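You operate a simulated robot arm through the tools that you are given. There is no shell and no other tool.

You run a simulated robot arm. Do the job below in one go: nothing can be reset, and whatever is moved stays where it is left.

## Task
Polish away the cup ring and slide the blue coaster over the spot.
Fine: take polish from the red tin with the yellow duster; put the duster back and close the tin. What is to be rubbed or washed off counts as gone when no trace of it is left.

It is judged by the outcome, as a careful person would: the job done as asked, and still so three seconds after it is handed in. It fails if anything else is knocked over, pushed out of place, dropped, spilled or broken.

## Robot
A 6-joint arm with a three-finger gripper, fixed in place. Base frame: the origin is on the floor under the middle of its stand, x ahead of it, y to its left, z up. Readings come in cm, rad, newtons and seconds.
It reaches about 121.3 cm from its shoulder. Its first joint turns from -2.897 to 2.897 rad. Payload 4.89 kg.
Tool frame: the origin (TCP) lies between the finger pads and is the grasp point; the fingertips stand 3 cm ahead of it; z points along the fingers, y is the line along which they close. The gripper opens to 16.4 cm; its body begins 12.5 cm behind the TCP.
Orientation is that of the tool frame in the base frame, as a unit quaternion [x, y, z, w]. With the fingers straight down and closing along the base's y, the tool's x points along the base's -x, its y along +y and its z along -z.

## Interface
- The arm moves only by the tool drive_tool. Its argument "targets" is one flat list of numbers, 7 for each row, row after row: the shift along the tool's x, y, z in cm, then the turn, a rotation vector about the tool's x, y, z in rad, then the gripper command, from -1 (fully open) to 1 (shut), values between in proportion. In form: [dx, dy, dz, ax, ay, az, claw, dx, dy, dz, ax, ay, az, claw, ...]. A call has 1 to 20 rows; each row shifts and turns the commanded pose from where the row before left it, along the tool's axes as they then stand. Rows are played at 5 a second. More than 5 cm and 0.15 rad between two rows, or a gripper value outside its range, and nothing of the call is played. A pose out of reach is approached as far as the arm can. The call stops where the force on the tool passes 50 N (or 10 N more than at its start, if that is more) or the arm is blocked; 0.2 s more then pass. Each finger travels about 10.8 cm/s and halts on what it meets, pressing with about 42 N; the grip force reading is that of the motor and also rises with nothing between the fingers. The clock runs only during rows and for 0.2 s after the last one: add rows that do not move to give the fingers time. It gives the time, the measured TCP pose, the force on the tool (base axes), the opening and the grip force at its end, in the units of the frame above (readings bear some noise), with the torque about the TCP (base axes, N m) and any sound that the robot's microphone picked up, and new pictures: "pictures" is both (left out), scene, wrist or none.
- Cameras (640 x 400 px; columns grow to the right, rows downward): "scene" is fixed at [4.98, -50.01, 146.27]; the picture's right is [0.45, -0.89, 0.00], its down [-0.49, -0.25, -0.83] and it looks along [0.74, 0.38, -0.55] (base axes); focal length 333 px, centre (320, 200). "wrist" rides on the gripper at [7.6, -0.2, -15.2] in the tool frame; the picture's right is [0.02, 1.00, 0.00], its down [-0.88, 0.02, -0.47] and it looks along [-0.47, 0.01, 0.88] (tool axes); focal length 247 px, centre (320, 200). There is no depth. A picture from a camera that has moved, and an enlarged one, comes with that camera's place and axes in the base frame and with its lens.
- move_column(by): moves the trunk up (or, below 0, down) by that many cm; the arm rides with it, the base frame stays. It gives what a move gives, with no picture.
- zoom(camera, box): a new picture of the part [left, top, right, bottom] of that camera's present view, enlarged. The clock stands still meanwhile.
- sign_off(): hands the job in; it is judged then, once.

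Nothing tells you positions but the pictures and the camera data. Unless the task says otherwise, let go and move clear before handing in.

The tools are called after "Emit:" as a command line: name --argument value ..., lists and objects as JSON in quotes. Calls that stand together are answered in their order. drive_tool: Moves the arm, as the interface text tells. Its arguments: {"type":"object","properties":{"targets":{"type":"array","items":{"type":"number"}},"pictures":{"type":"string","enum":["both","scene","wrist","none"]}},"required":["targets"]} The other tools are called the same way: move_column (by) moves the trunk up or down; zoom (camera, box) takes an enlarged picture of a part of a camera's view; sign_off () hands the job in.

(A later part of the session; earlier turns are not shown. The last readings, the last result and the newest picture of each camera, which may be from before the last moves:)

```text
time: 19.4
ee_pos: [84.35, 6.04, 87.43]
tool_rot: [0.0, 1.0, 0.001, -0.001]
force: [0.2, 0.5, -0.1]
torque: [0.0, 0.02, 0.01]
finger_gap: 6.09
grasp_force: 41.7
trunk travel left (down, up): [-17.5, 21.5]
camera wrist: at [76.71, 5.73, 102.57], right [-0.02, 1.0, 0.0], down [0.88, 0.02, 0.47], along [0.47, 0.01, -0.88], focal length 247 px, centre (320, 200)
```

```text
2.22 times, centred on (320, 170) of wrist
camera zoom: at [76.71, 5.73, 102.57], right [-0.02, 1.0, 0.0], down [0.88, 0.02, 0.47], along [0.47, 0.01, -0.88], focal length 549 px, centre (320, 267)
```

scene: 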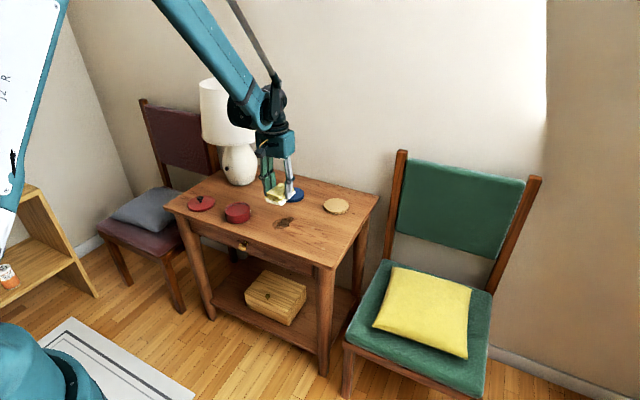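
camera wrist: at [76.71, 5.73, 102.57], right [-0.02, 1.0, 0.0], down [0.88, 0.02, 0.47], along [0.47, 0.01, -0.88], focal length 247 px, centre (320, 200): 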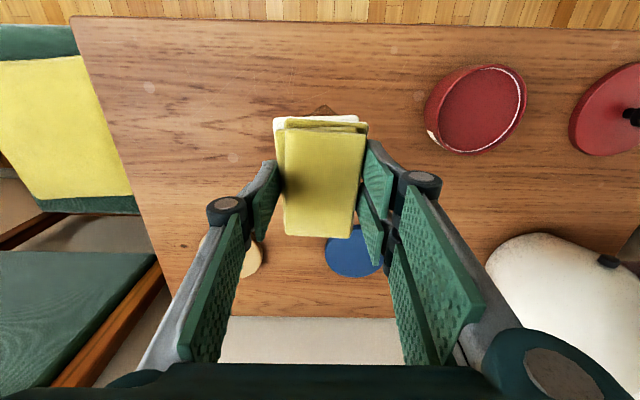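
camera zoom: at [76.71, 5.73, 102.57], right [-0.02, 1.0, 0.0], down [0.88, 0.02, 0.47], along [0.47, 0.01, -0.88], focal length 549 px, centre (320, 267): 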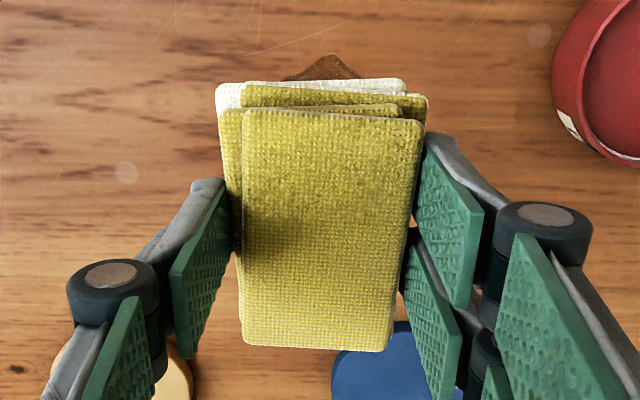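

The duster is above the stain, which spans roughly x 80 to 90 and y 3 to 9. I'll lower it flat and find the contact gently.

Emit:
drive_tool --targets '[-0.4, -0.1, 2.5, 0, 0, 0, 1, 0, 0, 2.5, 0, 0, 0, 1, 0, 0, 2.5, 0, 0, 0, 1, 0, 0, 1.8, 0, 0, 0, 1, 0, 0, 0.8, 0, 0, 0, 1, 0, 0, 0, 0, 0, 0, 1]'

Emit:
zoom --camera "scene" --box '[240, 170, 336, 250]'

```text
time: 20.8
ee_pos: [84.88, 5.91, 77.38]
tool_rot: [0.0, 1.0, 0.0, 0.0]
force: [0.5, -0.1, -0.6]
torque: [0.01, 0.01, 0.0]
finger_gap: 6.06
grasp_force: 42.1
trunk travel left (down, up): [-17.5, 21.5]
camera wrist: at [77.21, 5.57, 92.54], right [-0.02, 1.0, 0.0], down [0.88, 0.02, 0.47], along [0.47, 0.01, -0.88], focal length 247 px, centre (320, 200)
```

scene: 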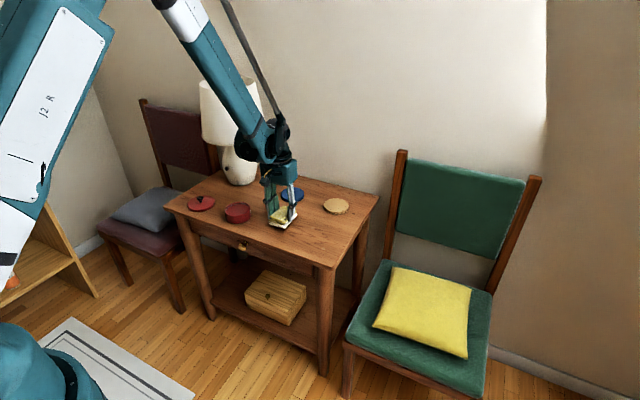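
wrist: 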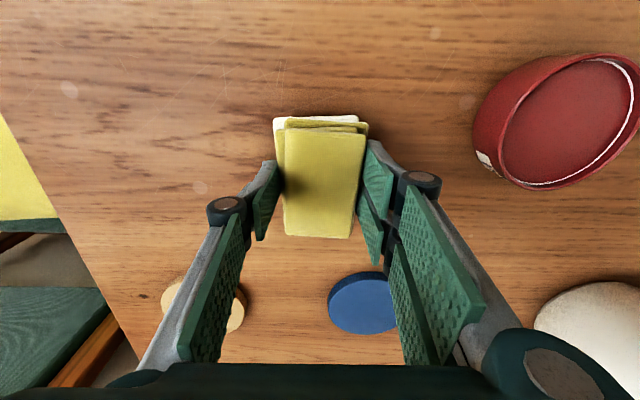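

```text
5.00 times, centred on (288, 210) of scene
camera zoom: at [4.98, -50.01, 146.27], right [0.45, -0.89, 0.0], down [-0.49, -0.25, -0.83], along [0.74, 0.38, -0.55], focal length 1664 px, centre (480, 150)
```

zoom: 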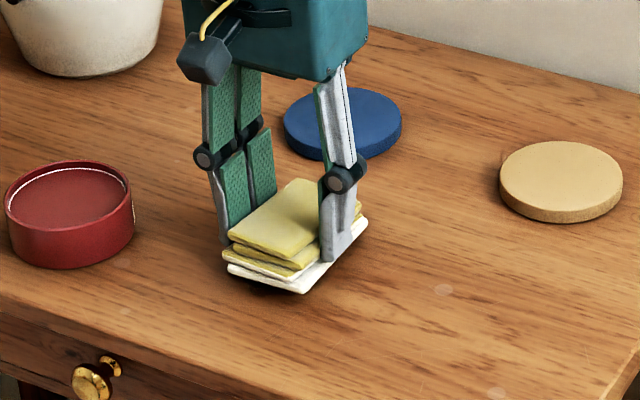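

It covers the stain and is still about 1 cm above the table. I'll step down gently.

Emit:
drive_tool --targets '[0, 0, 0.4, 0, 0, 0, 1, 0, 0, 0.3, 0, 0, 0, 1, 0, 0, 0.2, 0, 0, 0, 1, 0, 0, 0, 0, 0, 0, 1]' --pictures "none"

```text
time: 21.8
ee_pos: [84.88, 5.84, 76.47]
tool_rot: [0.001, 1.0, 0.0, 0.0]
force: [-0.8, 0.8, 4.6]
torque: [0.02, -0.27, 0.03]
finger_gap: 6.09
grasp_force: 42.6
trunk travel left (down, up): [-17.5, 21.5]
```

There is light contact at 4.6 N, slightly far-end first. I'll press a little more so the duster lies flat.

Emit:
drive_tool --targets '[0, 0, 0.08, 0, 0, 0, 1, 0, 0, 0, 0, 0, 0, 1]' --pictures "none"

```text
time: 22.4
ee_pos: [84.76, 5.9, 76.44]
tool_rot: [-0.001, 1.0, 0.001, -0.001]
force: [2.0, 1.5, 14.0]
torque: [0.1, -0.86, 0.06]
finger_gap: 6.11
grasp_force: 41.9
trunk travel left (down, up): [-17.5, 21.5]
```

The torque shows that the load is on the duster's far edge. I'll tip the tool by 0.03 rad to flatten it and read the forces again.

Emit:
drive_tool --targets '[0, 0, 0, 0, -0.03, 0, 1, 0, 0, 0, 0, 0, 0, 1]' --pictures "none"

```text
time: 23.0
ee_pos: [84.9, 5.88, 76.31]
tool_rot: [0.0, 1.0, 0.0, 0.015]
force: [0.3, -0.1, 0.1]
torque: [-0.01, -0.01, -0.01]
finger_gap: 6.1
grasp_force: 42.4
trunk travel left (down, up): [-17.5, 21.5]
```

That lifted the far edge clear. I'll press down slightly again.

Emit:
drive_tool --targets '[0, 0, 0.08, 0, 0, 0, 1, 0, 0, 0, 0, 0, 0, 1]' --pictures "none"

Emit:
drive_tool --targets '[0, 0, 0.06, 0, 0, 0, 1, 0, 0, 0, 0, 0, 0, 1]' --pictures "none"

```text
time: 23.6
ee_pos: [84.81, 5.85, 76.34]
tool_rot: [0.0, 1.0, 0.001, 0.015]
force: [0.5, -0.6, 1.0]
torque: [0.06, -0.04, -0.03]
finger_gap: 6.11
grasp_force: 42.3
trunk travel left (down, up): [-17.5, 21.5]
```

```text
time: 24.2
ee_pos: [84.85, 5.82, 76.35]
tool_rot: [-0.001, 1.0, -0.001, 0.016]
force: [2.5, 0.4, 9.4]
torque: [0.01, -0.66, -0.01]
finger_gap: 6.07
grasp_force: 41.6
trunk travel left (down, up): [-17.5, 21.5]
```

It is still loading the far edge, so the duster turned a bit more in the grip than I thought. I'll tip a further 0.04 rad and press again.

Emit:
drive_tool --targets '[0, 0, 0, 0, -0.04, 0, 1, 0, 0, 0, 0, 0, 0, 1]' --pictures "none"

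Emit:
drive_tool --targets '[0, 0, 0.08, 0, 0, 0, 1, 0, 0, 0, 0, 0, 0, 1]' --pictures "none"

```text
time: 24.8
ee_pos: [84.83, 5.94, 76.3]
tool_rot: [0.0, 0.999, 0.0, 0.035]
force: [-5.2, -1.0, 8.4]
torque: [-0.02, 0.58, 0.01]
finger_gap: 6.09
grasp_force: 42.2
trunk travel left (down, up): [-17.5, 21.5]
```

```text
time: 25.4
ee_pos: [84.77, 5.85, 76.25]
tool_rot: [-0.001, 0.999, -0.001, 0.037]
force: [3.5, 2.4, 24.1]
torque: [0.16, 0.87, -0.06]
finger_gap: 6.09
grasp_force: 42.1
trunk travel left (down, up): [-17.5, 21.5]
```

Now it leans on the near edge, so flat is in between. I'll tip back 0.015 rad and check.

Emit:
drive_tool --targets '[0, 0, 0, 0, 0.015, 0, 1, 0, 0, 0, 0, 0, 0, 1]' --pictures "none"

```text
time: 26.0
ee_pos: [84.72, 5.89, 76.22]
tool_rot: [0.001, 1.0, 0.0, 0.028]
force: [1.9, 1.3, 18.2]
torque: [0.12, 0.68, -0.03]
finger_gap: 6.08
grasp_force: 42.2
trunk travel left (down, up): [-17.5, 21.5]
```

Emit:
drive_tool --targets '[0, 0, 0, 0, 0.01, 0, 1, 0, 0, 0, 0, 0, 0, 1]' --pictures "none"

```text
time: 26.6
ee_pos: [84.88, 5.83, 76.22]
tool_rot: [0.0, 1.0, 0.0, 0.022]
force: [-0.7, 1.2, 16.7]
torque: [0.1, -0.93, 0.08]
finger_gap: 6.1
grasp_force: 42.3
trunk travel left (down, up): [-17.5, 21.5]
```

Flat lies right between those two. I'll set it there and begin a short rubbing stroke along x, then check the result.

Emit:
drive_tool --targets '[0, 0, 0, 0, -0.005, 0, 1, -1, 0, 0.049, 0, 0, 0, 1, -1, 0, 0.049, 0, 0, 0, 1, 1, 0, -0.049, 0, 0, 0, 1, 1, 0, -0.049, 0, 0, 0, 1, 1, 0, -0.049, 0, 0, 0, 1, 1, 0, -0.049, 0, 0, 0, 1, -1, 0, 0.049, 0, 0, 0, 1, -1, 0, 0.049, 0, 0, 0, 1, 0, 0, 0, 0, 0, 0, 1]'

Emit:
zoom --camera "scene" --box '[240, 170, 336, 250]'

```text
time: 28.8
ee_pos: [84.82, 5.81, 76.21]
tool_rot: [-0.001, 1.0, 0.0, 0.025]
force: [-12.2, 1.6, 23.9]
torque: [0.1, 0.51, 0.04]
finger_gap: 6.08
grasp_force: 42.3
trunk travel left (down, up): [-17.5, 21.5]
camera wrist: at [76.29, 5.62, 90.9], right [-0.02, 1.0, 0.0], down [0.86, 0.02, 0.52], along [0.52, 0.01, -0.86], focal length 247 px, centre (320, 200)
```

scene: 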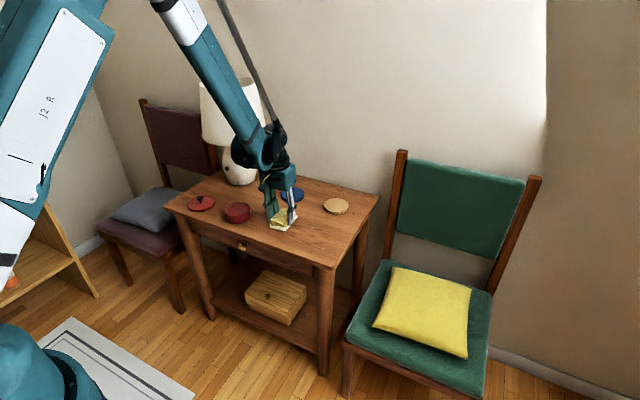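
wrist: 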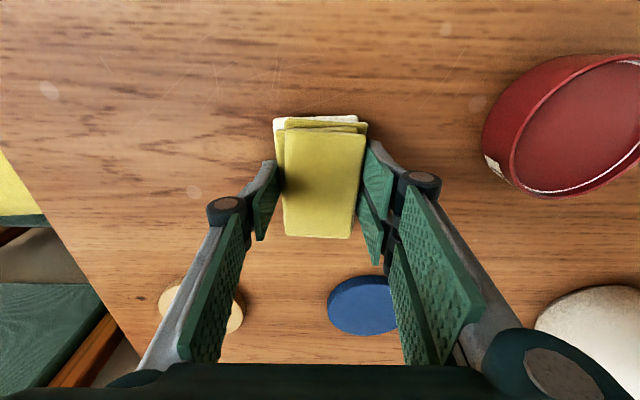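

```text
5.00 times, centred on (288, 210) of scene
camera zoom: at [4.98, -50.01, 146.27], right [0.45, -0.89, 0.0], down [-0.49, -0.25, -0.83], along [0.74, 0.38, -0.55], focal length 1664 px, centre (480, 150)
```

zoom: 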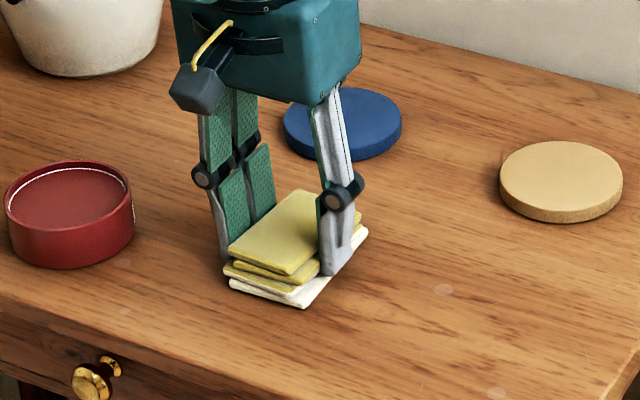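

Rubbing works with a normal force of about 20 N. I'll rub a wider pattern over the whole stain area.

Emit:
drive_tool --targets '[0, -1, -0.03, 0, 0, 0, 1, 0, -1, 0, 0, 0, 0, 1, -1.498, 0, 0.0735, 0, 0, 0, 1, -1.498, 0, 0.0735, 0, 0, 0, 1, 1.498, 0, -0.0735, 0, 0, 0, 1, 1.498, 0, -0.0735, 0, 0, 0, 1, 1.498, 0, -0.0735, 0, 0, 0, 1, 1.498, 0, -0.0735, 0, 0, 0, 1, -1.498, 0, 0.0735, 0, 0, 0, 1, -1.498, 0, 0.0735, 0, 0, 0, 1, 0, 1, 0, 0, 0, 0, 1, 0, 1, 0, 0, 0, 0, 1, 0, 1, 0, 0, 0, 0, 1, 0, 1, 0, 0, 0, 0, 1, -1.498, 0, 0.0735, 0, 0, 0, 1, -1.498, 0, 0.0735, 0, 0, 0, 1, 1.498, 0, -0.0735, 0, 0, 0, 1, 1.498, 0, -0.0735, 0, 0, 0, 1, 1.498, 0, -0.0735, 0, 0, 0, 1, 1.498, 0, -0.0735, 0, 0, 0, 1]'

Emit:
zoom --camera "scene" --box '[240, 170, 336, 250]'

Emit:
zoom --camera "wrist" --box '[200, 80, 440, 260]'

```text
time: 33.0
ee_pos: [81.88, 7.82, 76.2]
tool_rot: [0.0, 1.0, 0.0, 0.026]
force: [4.6, 0.9, 18.2]
torque: [0.04, -0.25, 0.0]
finger_gap: 6.13
grasp_force: 42.2
trunk travel left (down, up): [-17.5, 21.5]
camera wrist: at [73.32, 7.52, 90.9], right [-0.02, 1.0, 0.0], down [0.86, 0.02, 0.52], along [0.52, 0.01, -0.86], focal length 247 px, centre (320, 200)
```

scene: 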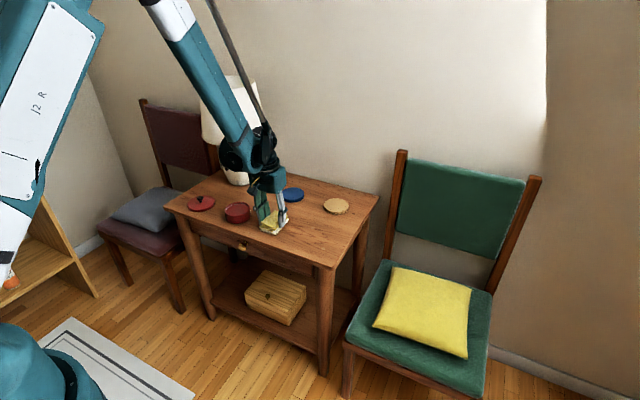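
wrist: 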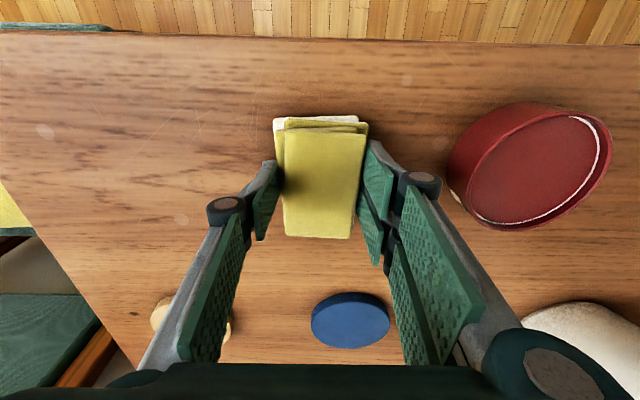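

```text
5.00 times, centred on (288, 210) of scene
camera zoom: at [4.98, -50.01, 146.27], right [0.45, -0.89, 0.0], down [-0.49, -0.25, -0.83], along [0.74, 0.38, -0.55], focal length 1664 px, centre (480, 150)
```

zoom: 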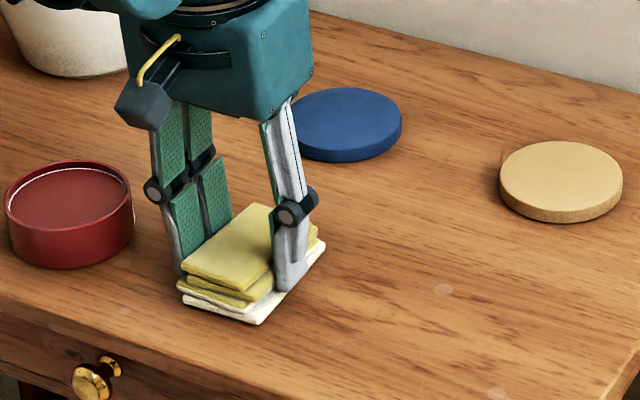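

```text
2.22 times, centred on (320, 170) of wrist
camera zoom: at [73.32, 7.52, 90.9], right [-0.02, 1.0, 0.0], down [0.86, 0.02, 0.52], along [0.52, 0.01, -0.86], focal length 549 px, centre (320, 267)
```

zoom: 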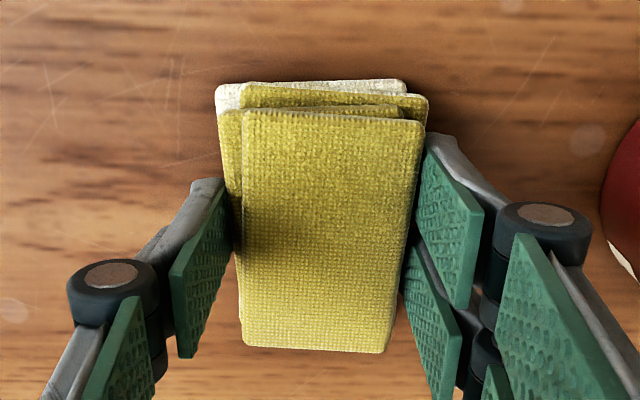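

Much of the stain area already looks clean. I'll run a second rubbing pass over the middle rows.

Emit:
drive_tool --targets '[-1.498, 0, 0.0735, 0, 0, 0, 1, -1.498, 0, 0.0735, 0, 0, 0, 1, 0, -1, 0, 0, 0, 0, 1, 0, -1, 0, 0, 0, 0, 1, -1.498, 0, 0.0735, 0, 0, 0, 1, -1.498, 0, 0.0735, 0, 0, 0, 1, 1.498, 0, -0.0735, 0, 0, 0, 1, 1.498, 0, -0.0735, 0, 0, 0, 1, 1.498, 0, -0.0735, 0, 0, 0, 1, 1.498, 0, -0.0735, 0, 0, 0, 1, 0, -1, 0, 0, 0, 0, 1, -1.498, 0, 0.0735, 0, 0, 0, 1, -1.498, 0, 0.0735, 0, 0, 0, 1, -1.498, 0, 0.0735, 0, 0, 0, 1, -1.498, 0, 0.0735, 0, 0, 0, 1, 0, 2, 0, 0, 0, 0, 1, 1.498, 0, -0.0735, 0, 0, 0, 1, 1.498, 0, -0.0735, 0, 0, 0, 1, 1.498, 0, -0.0735, 0, 0, 0, 1, 1.498, 0, -0.0735, 0, 0, 0, 1]' --pictures "none"

```text
time: 37.2
ee_pos: [81.76, 6.79, 76.24]
tool_rot: [0.0, 1.0, 0.0, 0.025]
force: [-1.1, -0.8, 2.8]
torque: [-0.02, -0.08, 0.01]
finger_gap: 6.09
grasp_force: 41.6
trunk travel left (down, up): [-17.5, 21.5]
```

The force has eased off. I'll lift well clear and inspect the spot.

Emit:
drive_tool --targets '[0, 0, -1, 0, 0, 0, 1, 0, 0, -3, 0, 0, 0, 1, 0, 0, -4, 0, 0, 0, 1, 0, -3, -3, 0, 0.05, 0, 1, 0, -4, 0, 0, 0, 0, 1, 0, -4, 0, 0, 0, 0, 1, 0, 0, 0, 0, 0, 0, 1]'

Emit:
zoom --camera "scene" --box '[245, 180, 341, 240]'

Emit:
zoom --camera "wrist" --box '[340, 60, 580, 210]'

```text
time: 38.8
ee_pos: [81.15, -4.13, 87.16]
tool_rot: [0.001, 1.0, 0.0, -0.001]
force: [-0.4, 0.4, -0.8]
torque: [-0.03, -0.01, -0.03]
finger_gap: 6.08
grasp_force: 41.8
trunk travel left (down, up): [-17.5, 21.5]
camera wrist: at [73.47, -4.45, 102.3], right [-0.02, 1.0, 0.0], down [0.88, 0.02, 0.47], along [0.47, 0.01, -0.88], focal length 247 px, centre (320, 200)
```

scene: 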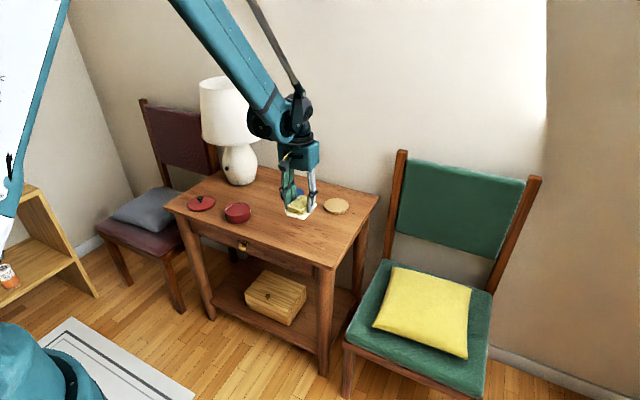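
wrist: 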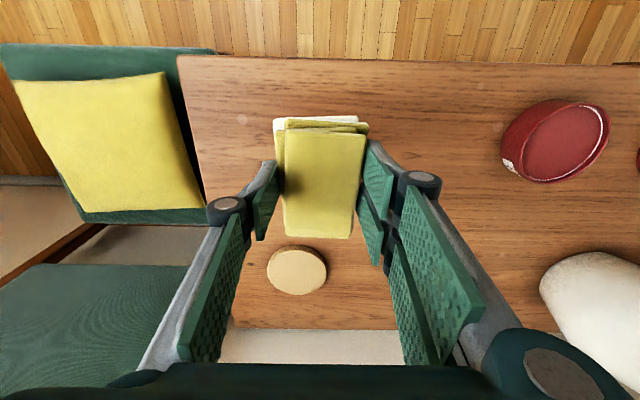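

```text
6.67 times, centred on (293, 210) of scene
camera zoom: at [4.98, -50.01, 146.27], right [0.45, -0.89, 0.0], down [-0.49, -0.25, -0.83], along [0.74, 0.38, -0.55], focal length 2219 px, centre (500, 133)
```

zoom: 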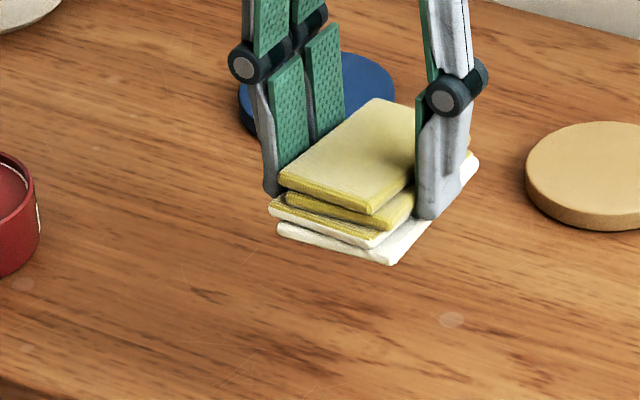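

```text
2.67 times, centred on (460, 135) of wrist
camera zoom: at [73.47, -4.45, 102.3], right [-0.02, 1.0, 0.0], down [0.88, 0.02, 0.47], along [0.47, 0.01, -0.88], focal length 659 px, centre (-53, 373)
```

zoom: 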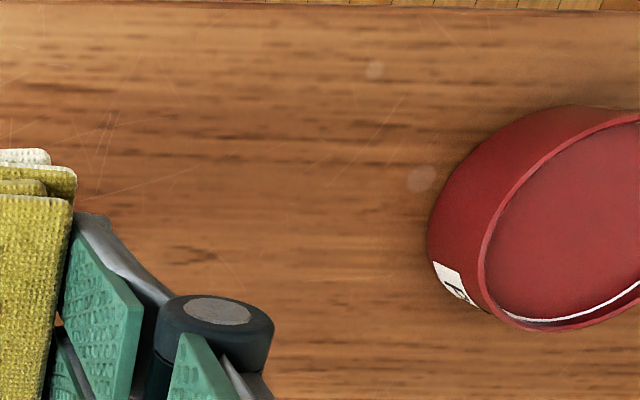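

What I can see of the spot looks clean. I'll move the duster above its home place and then look at the whole spot without obstruction.

Emit:
drive_tool --targets '[0.2, -4.2, 0, 0, 0, 0, 1, 0.2, -4.2, 0, 0, 0, 0, 1, 0, 0, 0, 0, 0, 0, 1]'

Emit:
zoom --camera "scene" --box '[245, 180, 341, 240]'

Emit:
zoom --camera "wrist" --box '[380, 60, 620, 210]'

```text
time: 39.6
ee_pos: [80.86, -12.44, 87.28]
tool_rot: [0.001, 1.0, 0.0, 0.0]
force: [0.4, 0.0, 0.3]
torque: [-0.06, -0.01, 0.01]
finger_gap: 6.11
grasp_force: 41.7
trunk travel left (down, up): [-17.5, 21.5]
camera wrist: at [73.24, -12.72, 102.42], right [-0.02, 1.0, 0.0], down [0.88, 0.02, 0.47], along [0.47, 0.01, -0.88], focal length 247 px, centre (320, 200)
```

scene: 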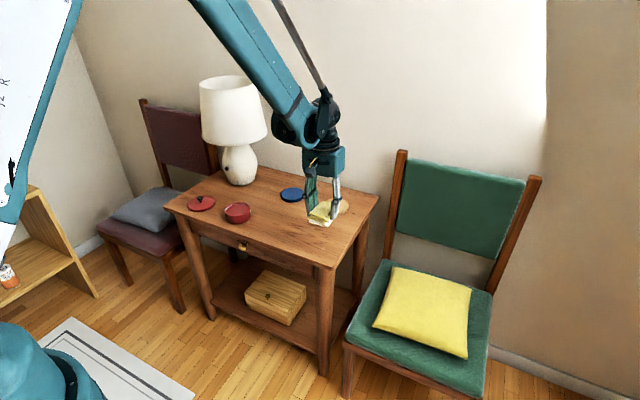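
wrist: 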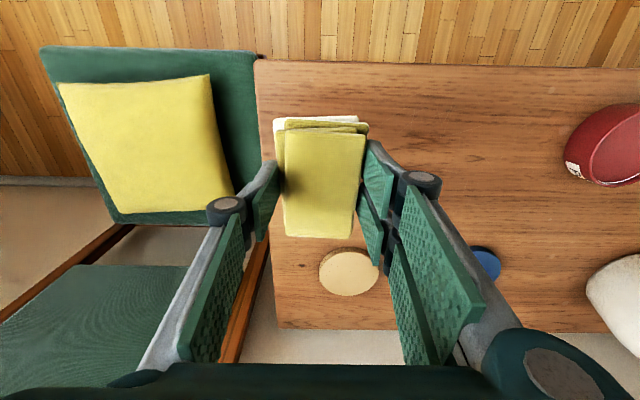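

```text
6.67 times, centred on (293, 210) of scene
camera zoom: at [4.98, -50.01, 146.27], right [0.45, -0.89, 0.0], down [-0.49, -0.25, -0.83], along [0.74, 0.38, -0.55], focal length 2219 px, centre (500, 133)
```

zoom: 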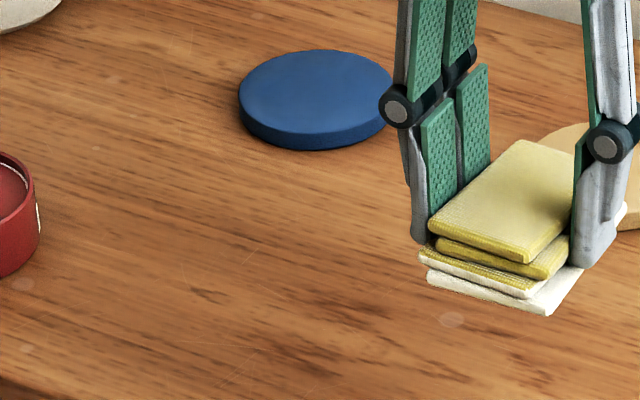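

```text
2.67 times, centred on (500, 135) of wrist
camera zoom: at [73.24, -12.72, 102.42], right [-0.02, 1.0, 0.0], down [0.88, 0.02, 0.47], along [0.47, 0.01, -0.88], focal length 659 px, centre (-160, 373)
```

zoom: 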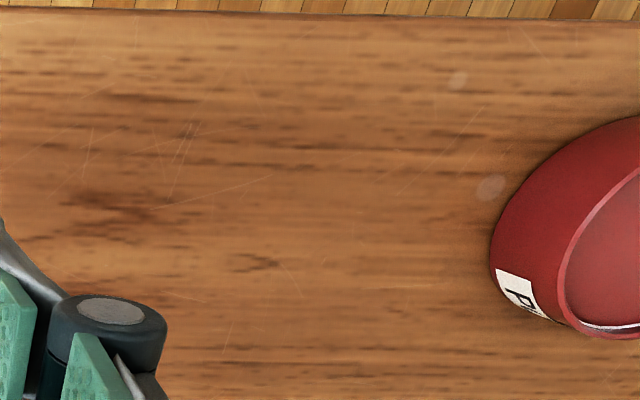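

The stain's place now shows plain wood grain. I'll enlarge the exact area strongly to check for faint traces.

Emit:
zoom --camera "scene" --box '[263, 209, 303, 234]'

Emit:
zoom --camera "wrist" --box '[400, 110, 512, 180]'

```text
16.00 times, centred on (283, 222) of scene
camera zoom: at [4.98, -50.01, 146.27], right [0.45, -0.89, 0.0], down [-0.49, -0.25, -0.83], along [0.74, 0.38, -0.55], focal length 5325 px, centre (912, -144)
```

zoom: 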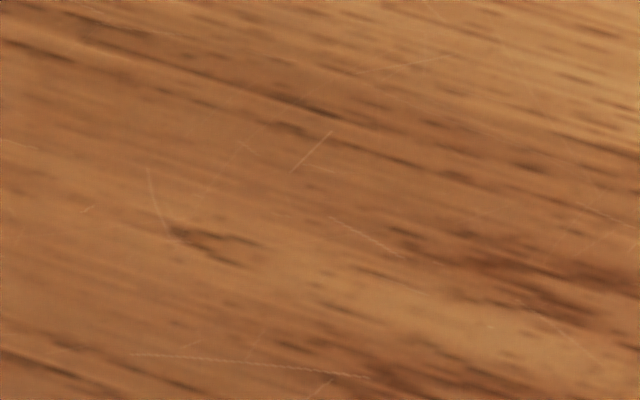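

```text
5.71 times, centred on (456, 145) of wrist
camera zoom: at [73.24, -12.72, 102.42], right [-0.02, 1.0, 0.0], down [0.88, 0.02, 0.47], along [0.47, 0.01, -0.88], focal length 1411 px, centre (-457, 514)
```

zoom: 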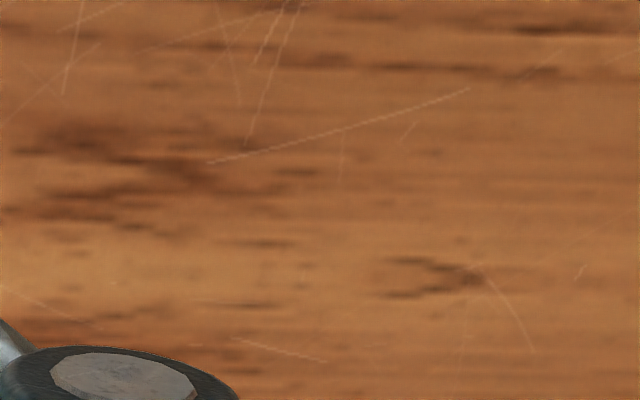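

Emit:
zoom --camera "wrist" --box '[424, 130, 536, 200]'

Emit:
zoom --camera "scene" --box '[296, 185, 360, 235]'

```text
5.71 times, centred on (480, 165) of wrist
camera zoom: at [73.24, -12.72, 102.42], right [-0.02, 1.0, 0.0], down [0.88, 0.02, 0.47], along [0.47, 0.01, -0.88], focal length 1411 px, centre (-594, 400)
```

zoom: 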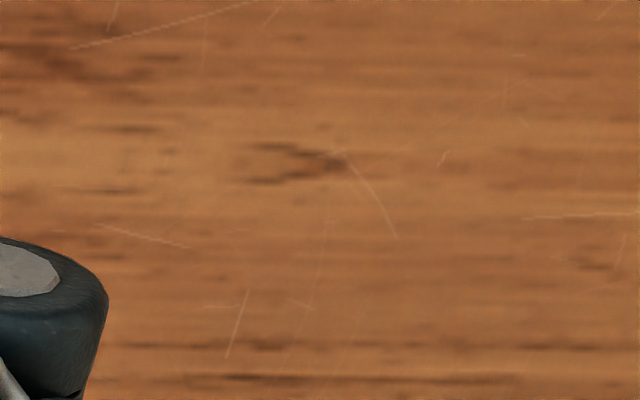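

```text
8.00 times, centred on (328, 210) of scene
camera zoom: at [4.98, -50.01, 146.27], right [0.45, -0.89, 0.0], down [-0.49, -0.25, -0.83], along [0.74, 0.38, -0.55], focal length 2663 px, centre (256, 120)
```

zoom: 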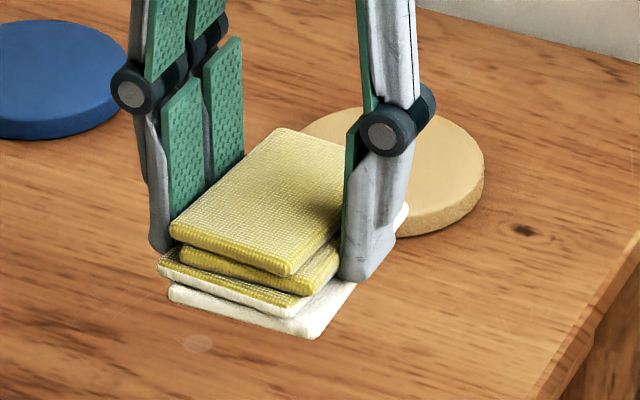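

The ring is completely gone, with only wood grain and old scratches left there. Next I'll tip the tool slightly so the duster lies flat and lower it back to where it was.

Emit:
drive_tool --targets '[0.4, -0.1, 0, 0, -0.05, 0, 1, 0.15, 0, 3, 0, 0, 0, 1, 0.15, 0, 3, 0, 0, 0, 1, 0.1, 0, 2, 0, 0, 0, 1, 0.08, 0, 1.6, 0, 0, 0, 1, 0, 0, 0, 0, 0, 0, 1]'

Emit:
zoom --camera "scene" --box '[280, 195, 376, 270]'

```text
time: 41.0
ee_pos: [80.58, -12.63, 77.69]
tool_rot: [0.0, 1.0, 0.001, 0.024]
force: [-0.5, -0.8, -0.5]
torque: [0.01, -0.01, -0.01]
finger_gap: 6.1
grasp_force: 42.0
trunk travel left (down, up): [-17.5, 21.5]
camera wrist: at [72.03, -12.92, 92.36], right [-0.02, 1.0, 0.0], down [0.86, 0.02, 0.52], along [0.52, 0.01, -0.86], focal length 247 px, centre (320, 200)
```

scene: 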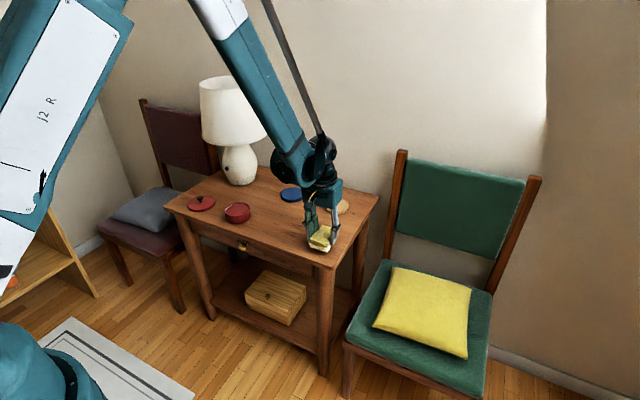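
wrist: 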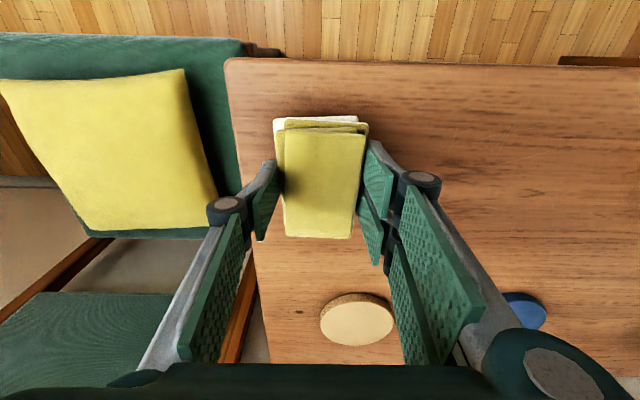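

```text
5.33 times, centred on (328, 232) of scene
camera zoom: at [4.98, -50.01, 146.27], right [0.45, -0.89, 0.0], down [-0.49, -0.25, -0.83], along [0.74, 0.38, -0.55], focal length 1775 px, centre (277, 27)
```

zoom: 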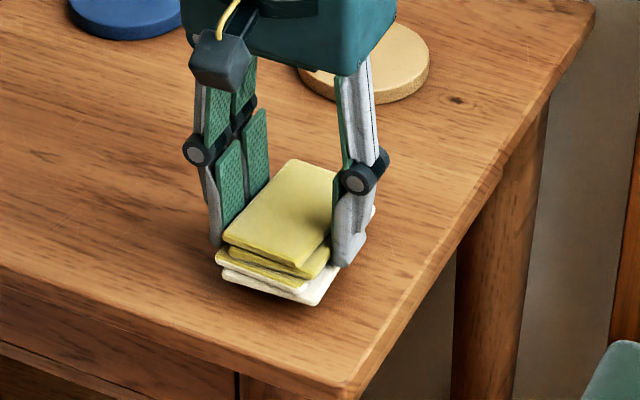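

It is right above its original spot. I'll lower it gently until it touches down.

Emit:
drive_tool --targets '[0.03, 0, 0.6, 0, 0, 0, 1, 0.02, 0, 0.4, 0, 0, 0, 1, 0.01, 0, 0.2, 0, 0, 0, 1, 0, 0, 0, 0, 0, 0, 1]' --pictures "none"

```text
time: 42.0
ee_pos: [80.42, -12.59, 76.31]
tool_rot: [-0.001, 1.0, -0.001, 0.026]
force: [0.2, 0.3, -1.1]
torque: [-0.02, -0.02, 0.02]
finger_gap: 6.1
grasp_force: 42.3
trunk travel left (down, up): [-17.5, 21.5]
```

Emit:
drive_tool --targets '[0, 0, 0.08, 0, 0, 0, 1, 0, 0, 0, 0, 0, 0, 1]' --pictures "none"

```text
time: 42.6
ee_pos: [80.57, -12.59, 76.28]
tool_rot: [0.0, 1.0, 0.0, 0.025]
force: [0.0, -0.4, -0.4]
torque: [-0.02, 0.0, -0.01]
finger_gap: 6.09
grasp_force: 41.9
trunk travel left (down, up): [-17.5, 21.5]
```

Emit:
drive_tool --targets '[0, 0, 0.08, 0, 0, 0, 1, 0, 0, 0, 0, 0, 0, 1]' --pictures "none"

```text
time: 43.2
ee_pos: [80.53, -12.69, 76.14]
tool_rot: [0.0, 1.0, 0.0, 0.025]
force: [-0.5, -0.7, 1.9]
torque: [0.05, -0.04, -0.03]
finger_gap: 6.09
grasp_force: 42.3
trunk travel left (down, up): [-17.5, 21.5]
```

It has touched down at about 2 N. I'll open the fingers and rise straight up.

Emit:
drive_tool --targets '[0, 0, 0, 0, 0, 0, 0.2, 0, 0, 0, 0, 0, 0, 0.05, 0, 0, 0, 0, 0, 0, -0.1, 0, 0, 0, 0, 0, 0, -0.1]' --pictures "wrist"

Emit:
zoom --camera "scene" --box '[280, 195, 376, 270]'

```text
time: 44.2
ee_pos: [80.47, -12.77, 76.15]
tool_rot: [0.0, 1.0, 0.0, 0.025]
force: [-0.3, 0.3, 0.3]
torque: [0.01, -0.01, 0.0]
finger_gap: 9.01
grasp_force: 0.0
trunk travel left (down, up): [-17.5, 21.5]
camera wrist: at [72.0, -12.96, 90.9], right [-0.02, 1.0, 0.0], down [0.86, 0.02, 0.52], along [0.52, 0.01, -0.86], focal length 247 px, centre (320, 200)
```

wrist: 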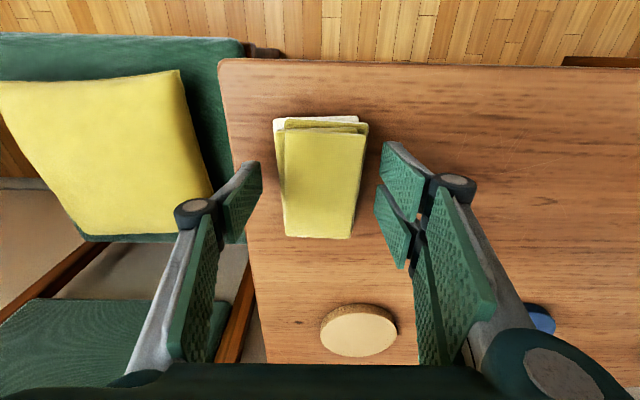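

```text
5.33 times, centred on (328, 232) of scene
camera zoom: at [4.98, -50.01, 146.27], right [0.45, -0.89, 0.0], down [-0.49, -0.25, -0.83], along [0.74, 0.38, -0.55], focal length 1775 px, centre (277, 27)
```

zoom: 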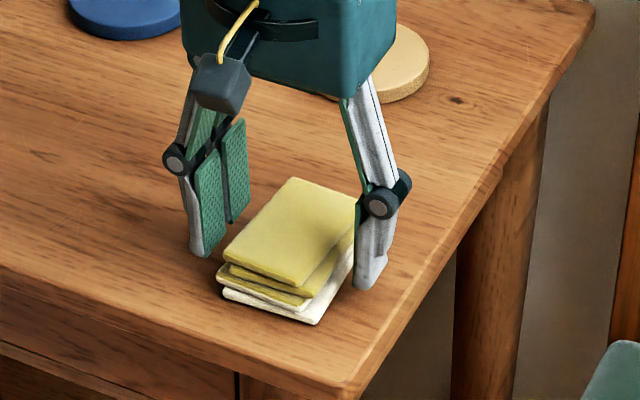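

The duster is back in place and released. I'll rise, cross over to the lid side well above everything, and look at the lid and its knob.

Emit:
drive_tool --targets '[0, 0, -2, 0, 0, 0, -0.1, 0, 0, -4, 0, 0, 0, -0.1, 0, 0, -4, 0, 0, 0, -0.1, 0, 0, -4, 0, 0.05, 0, -0.1, 0.6, 4.5, 0, 0, 0, 0, -0.1, 0.6, 4.5, 0, 0, 0, 0, -0.1, 0.6, 4.5, 0, 0, 0, 0, -0.1, 0.6, 4.5, 0, 0, 0, 0, 0, 0.6, 4.5, 0, 0, 0, 0, 0, 0.6, 4.5, 0, 0, 0, 0, 0, 0.6, 4.5, 0, 0, 0, 0, 0.1, 0.6, 4.5, 0, 0, 0, 0, 0.2, 0.6, 4.5, 0, 0, 0, 0, 0.2, 0, 0, 0, 0, 0, 0, 0.2]'

Emit:
zoom --camera "scene" --box '[250, 180, 378, 260]'

Emit:
zoom --camera "wrist" --box '[200, 60, 520, 260]'

```text
time: 47.2
ee_pos: [74.37, 27.9, 90.43]
tool_rot: [-0.001, 1.0, 0.0, 0.0]
force: [0.4, -1.0, -0.4]
torque: [0.06, -0.02, 0.02]
finger_gap: 6.58
grasp_force: 0.1
trunk travel left (down, up): [-17.5, 21.5]
camera wrist: at [66.73, 27.54, 105.7], right [-0.02, 1.0, 0.0], down [0.88, 0.02, 0.47], along [0.47, 0.01, -0.88], focal length 247 px, centre (320, 200)
```

scene: 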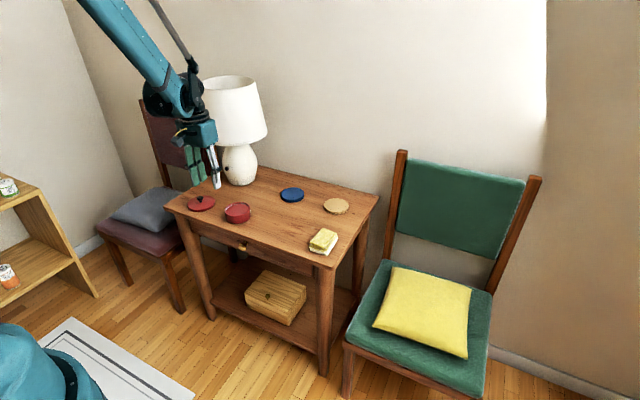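
wrist: 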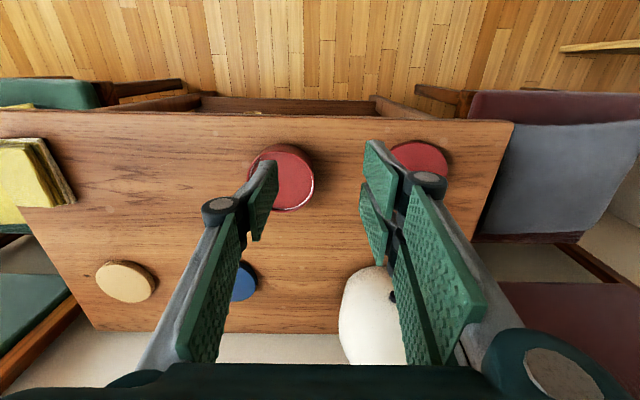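

```text
5.00 times, centred on (314, 220) of scene
camera zoom: at [4.98, -50.01, 146.27], right [0.45, -0.89, 0.0], down [-0.49, -0.25, -0.83], along [0.74, 0.38, -0.55], focal length 1664 px, centre (350, 100)
```

zoom: 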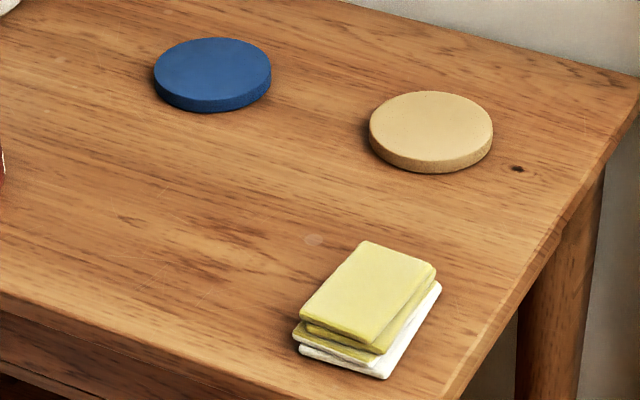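

```text
2.00 times, centred on (360, 160) of wrist
camera zoom: at [66.73, 27.54, 105.7], right [-0.02, 1.0, 0.0], down [0.88, 0.02, 0.47], along [0.47, 0.01, -0.88], focal length 494 px, centre (240, 280)
```

zoom: 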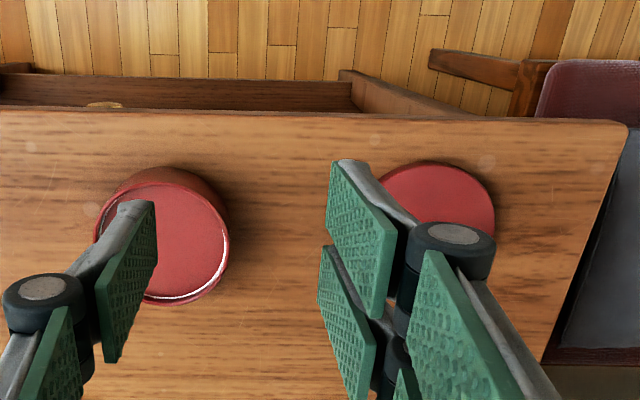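

The duster and table look right. I'll open the fingers a little more, move above the lid and check the clearance to the lamp shade.

Emit:
drive_tool --targets '[-0.8, 3.2, 0, 0, 0, 0, 0.1, -0.8, 3.2, 0, 0, 0, 0, 0.1, -0.8, 3.2, 0, 0, 0, 0, 0.1, -0.8, 3.1, 0, 0, 0, 0, 0.1, 0, 0, 0, 0, 0, 0, 0.1]'

Emit:
zoom --camera "scene" --box '[130, 70, 290, 220]'

Emit:
zoom --camera "wrist" --box '[200, 60, 440, 210]'

```text
time: 48.4
ee_pos: [77.67, 40.81, 90.25]
tool_rot: [0.0, 1.0, 0.0, 0.0]
force: [-0.7, 0.0, 0.3]
torque: [0.01, 0.01, 0.01]
finger_gap: 7.37
grasp_force: 0.0
trunk travel left (down, up): [-17.5, 21.5]
camera wrist: at [70.03, 40.51, 105.32], right [-0.02, 1.0, 0.0], down [0.88, 0.02, 0.47], along [0.47, 0.01, -0.88], focal length 247 px, centre (320, 200)
```

scene: 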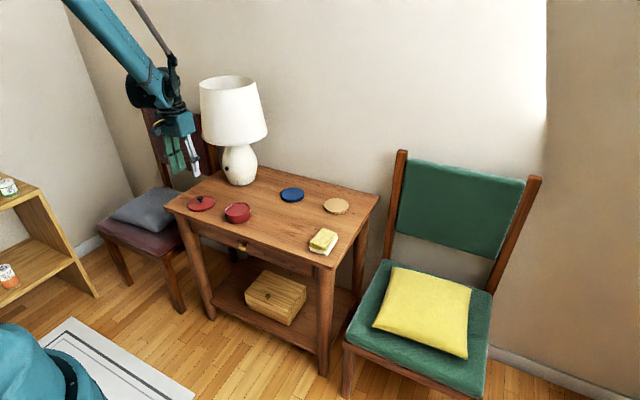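
wrist: 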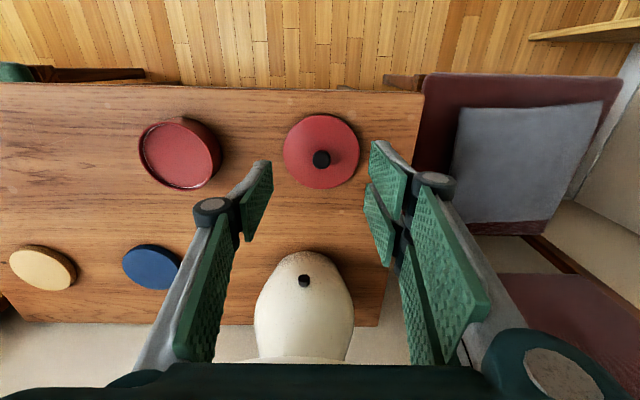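

```text
2.67 times, centred on (210, 145) of scene
camera zoom: at [4.98, -50.01, 146.27], right [0.45, -0.89, 0.0], down [-0.49, -0.25, -0.83], along [0.74, 0.38, -0.55], focal length 888 px, centre (613, 347)
```

zoom: 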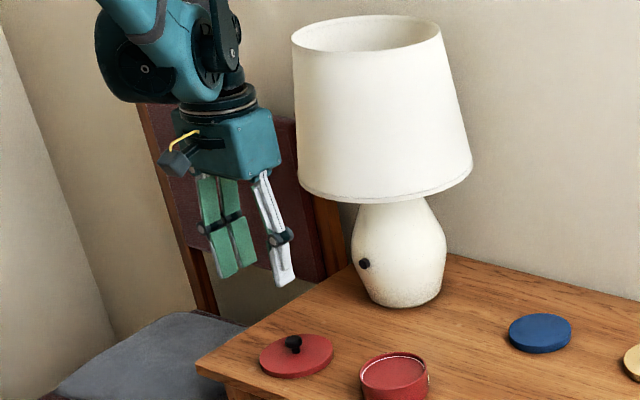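

```text
2.67 times, centred on (320, 135) of wrist
camera zoom: at [70.03, 40.51, 105.32], right [-0.02, 1.0, 0.0], down [0.88, 0.02, 0.47], along [0.47, 0.01, -0.88], focal length 659 px, centre (320, 373)
```

zoom: 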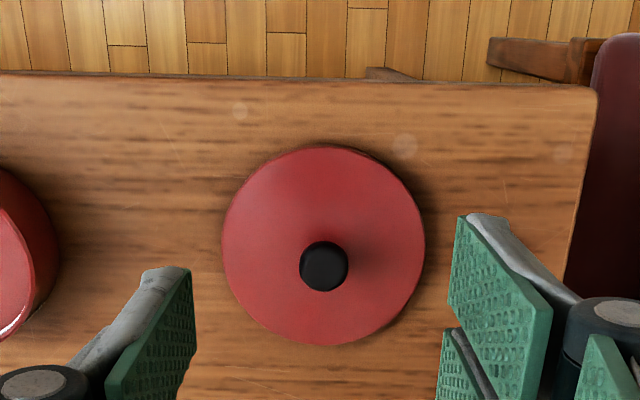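

The lamp is clear of the hand. The knob is at about (80.15, 40.85), with its top near z = 75.4 and the lid top near 73.1. I'll come down over it.

Emit:
drive_tool --targets '[-0.85, 0, 3, 0, 0, 0, 0.1, -0.85, 0, 3, 0, 0, 0, 0.1, -0.8, 0.05, 3, 0, 0, 0, 0.1, 0, 0, 2.5, 0, 0, 0, 0.1, 0, 0, 0, 0, 0, 0, 0.1]'

Emit:
zoom --camera "scene" --box '[160, 130, 256, 220]'

Emit:
zoom --camera "wrist" --box '[200, 90, 440, 240]'

```text
time: 49.6
ee_pos: [80.16, 40.62, 78.73]
tool_rot: [0.0, 1.0, 0.001, 0.0]
force: [0.2, -0.4, -0.2]
torque: [-0.04, 0.0, -0.03]
finger_gap: 7.38
grasp_force: 0.0
trunk travel left (down, up): [-17.5, 21.5]
camera wrist: at [72.49, 40.37, 93.86], right [-0.02, 1.0, 0.0], down [0.88, 0.02, 0.47], along [0.47, 0.01, -0.88], focal length 247 px, centre (320, 200)
```

scene: 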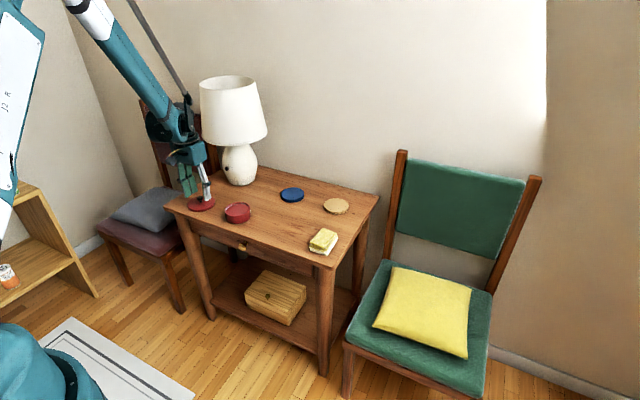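
wrist: 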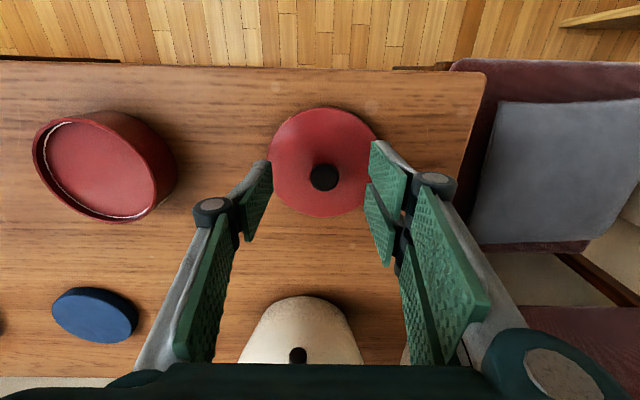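

```text
4.44 times, centred on (208, 175) of scene
camera zoom: at [4.98, -50.01, 146.27], right [0.45, -0.89, 0.0], down [-0.49, -0.25, -0.83], along [0.74, 0.38, -0.55], focal length 1479 px, centre (818, 311)
```

zoom: 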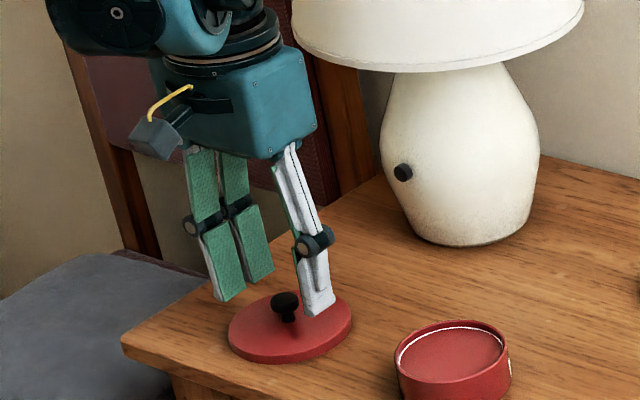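

```text
2.67 times, centred on (320, 165) of wrist
camera zoom: at [72.49, 40.37, 93.86], right [-0.02, 1.0, 0.0], down [0.88, 0.02, 0.47], along [0.47, 0.01, -0.88], focal length 659 px, centre (320, 293)
```

zoom: 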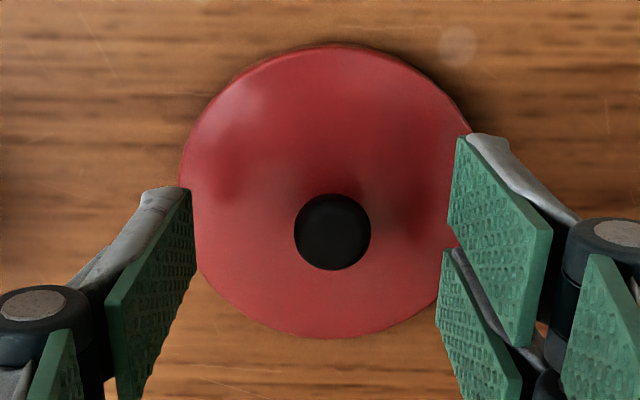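

The knob is at (80.23, 40.9). I'll shift 0.25 cm to centre on it and lower so the pads surround it just above the lid.

Emit:
drive_tool --targets '[-0.05, 0.25, 0.5, 0, 0, 0, 0.1, 0, 0, 0.7, 0, 0, 0, 0.1, 0, 0, 0.6, 0, 0, 0, 0.1, 0, 0, 0.15, 0, 0, 0, 0.2, 0, 0, 0, 0, 0, 0, 0.3]'

Emit:
zoom --camera "scene" --box '[176, 165, 240, 215]'

Emit:
zoom --camera "wrist" --box '[220, 100, 420, 240]'

```text
time: 50.8
ee_pos: [80.18, 40.92, 76.73]
tool_rot: [0.001, 1.0, 0.0, 0.0]
force: [0.9, -0.3, -0.4]
torque: [-0.01, 0.02, -0.02]
finger_gap: 5.73
grasp_force: 0.2
trunk travel left (down, up): [-17.5, 21.5]
camera wrist: at [72.44, 40.53, 91.88], right [-0.02, 1.0, 0.0], down [0.88, 0.02, 0.47], along [0.47, 0.01, -0.88], focal length 247 px, centre (320, 200)
```

scene: 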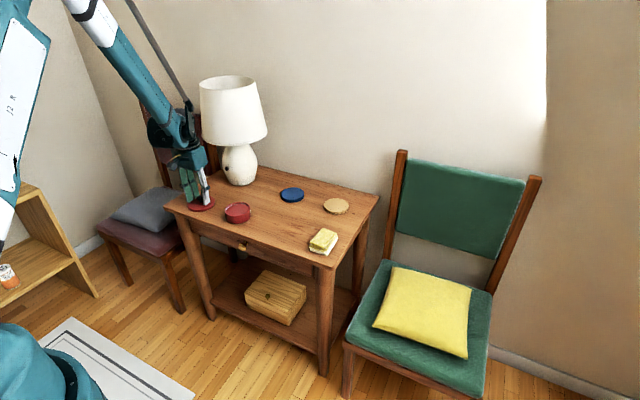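
wrist: 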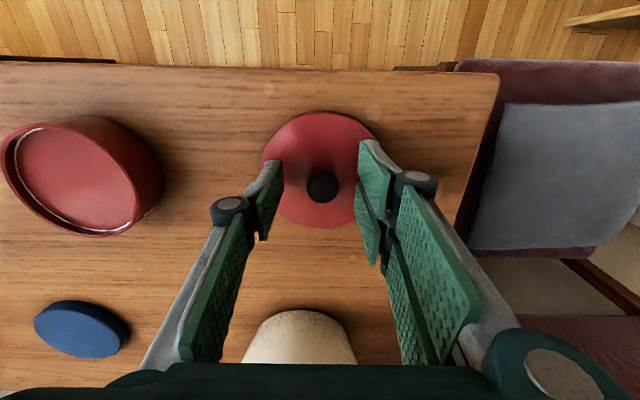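

```text
8.00 times, centred on (208, 190) of scene
camera zoom: at [4.98, -50.01, 146.27], right [0.45, -0.89, 0.0], down [-0.49, -0.25, -0.83], along [0.74, 0.38, -0.55], focal length 2663 px, centre (1216, 280)
```

zoom: 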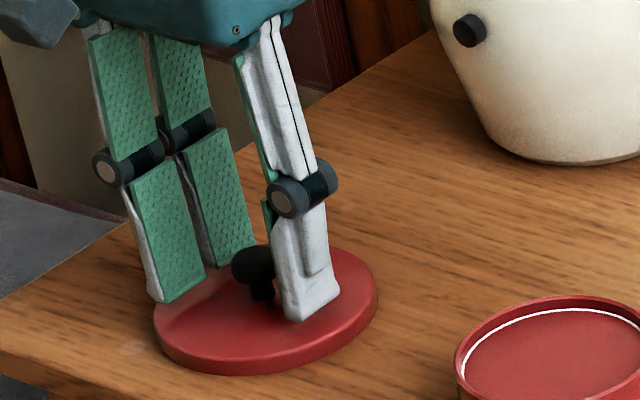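

```text
2.86 times, centred on (320, 170) of wrist
camera zoom: at [72.44, 40.53, 91.88], right [-0.02, 1.0, 0.0], down [0.88, 0.02, 0.47], along [0.47, 0.01, -0.88], focal length 706 px, centre (320, 286)
```

zoom: 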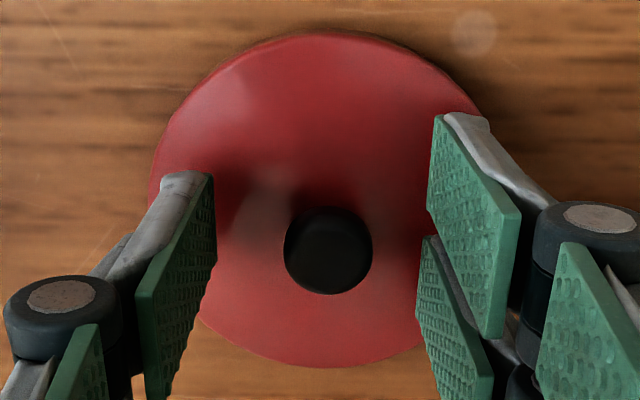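

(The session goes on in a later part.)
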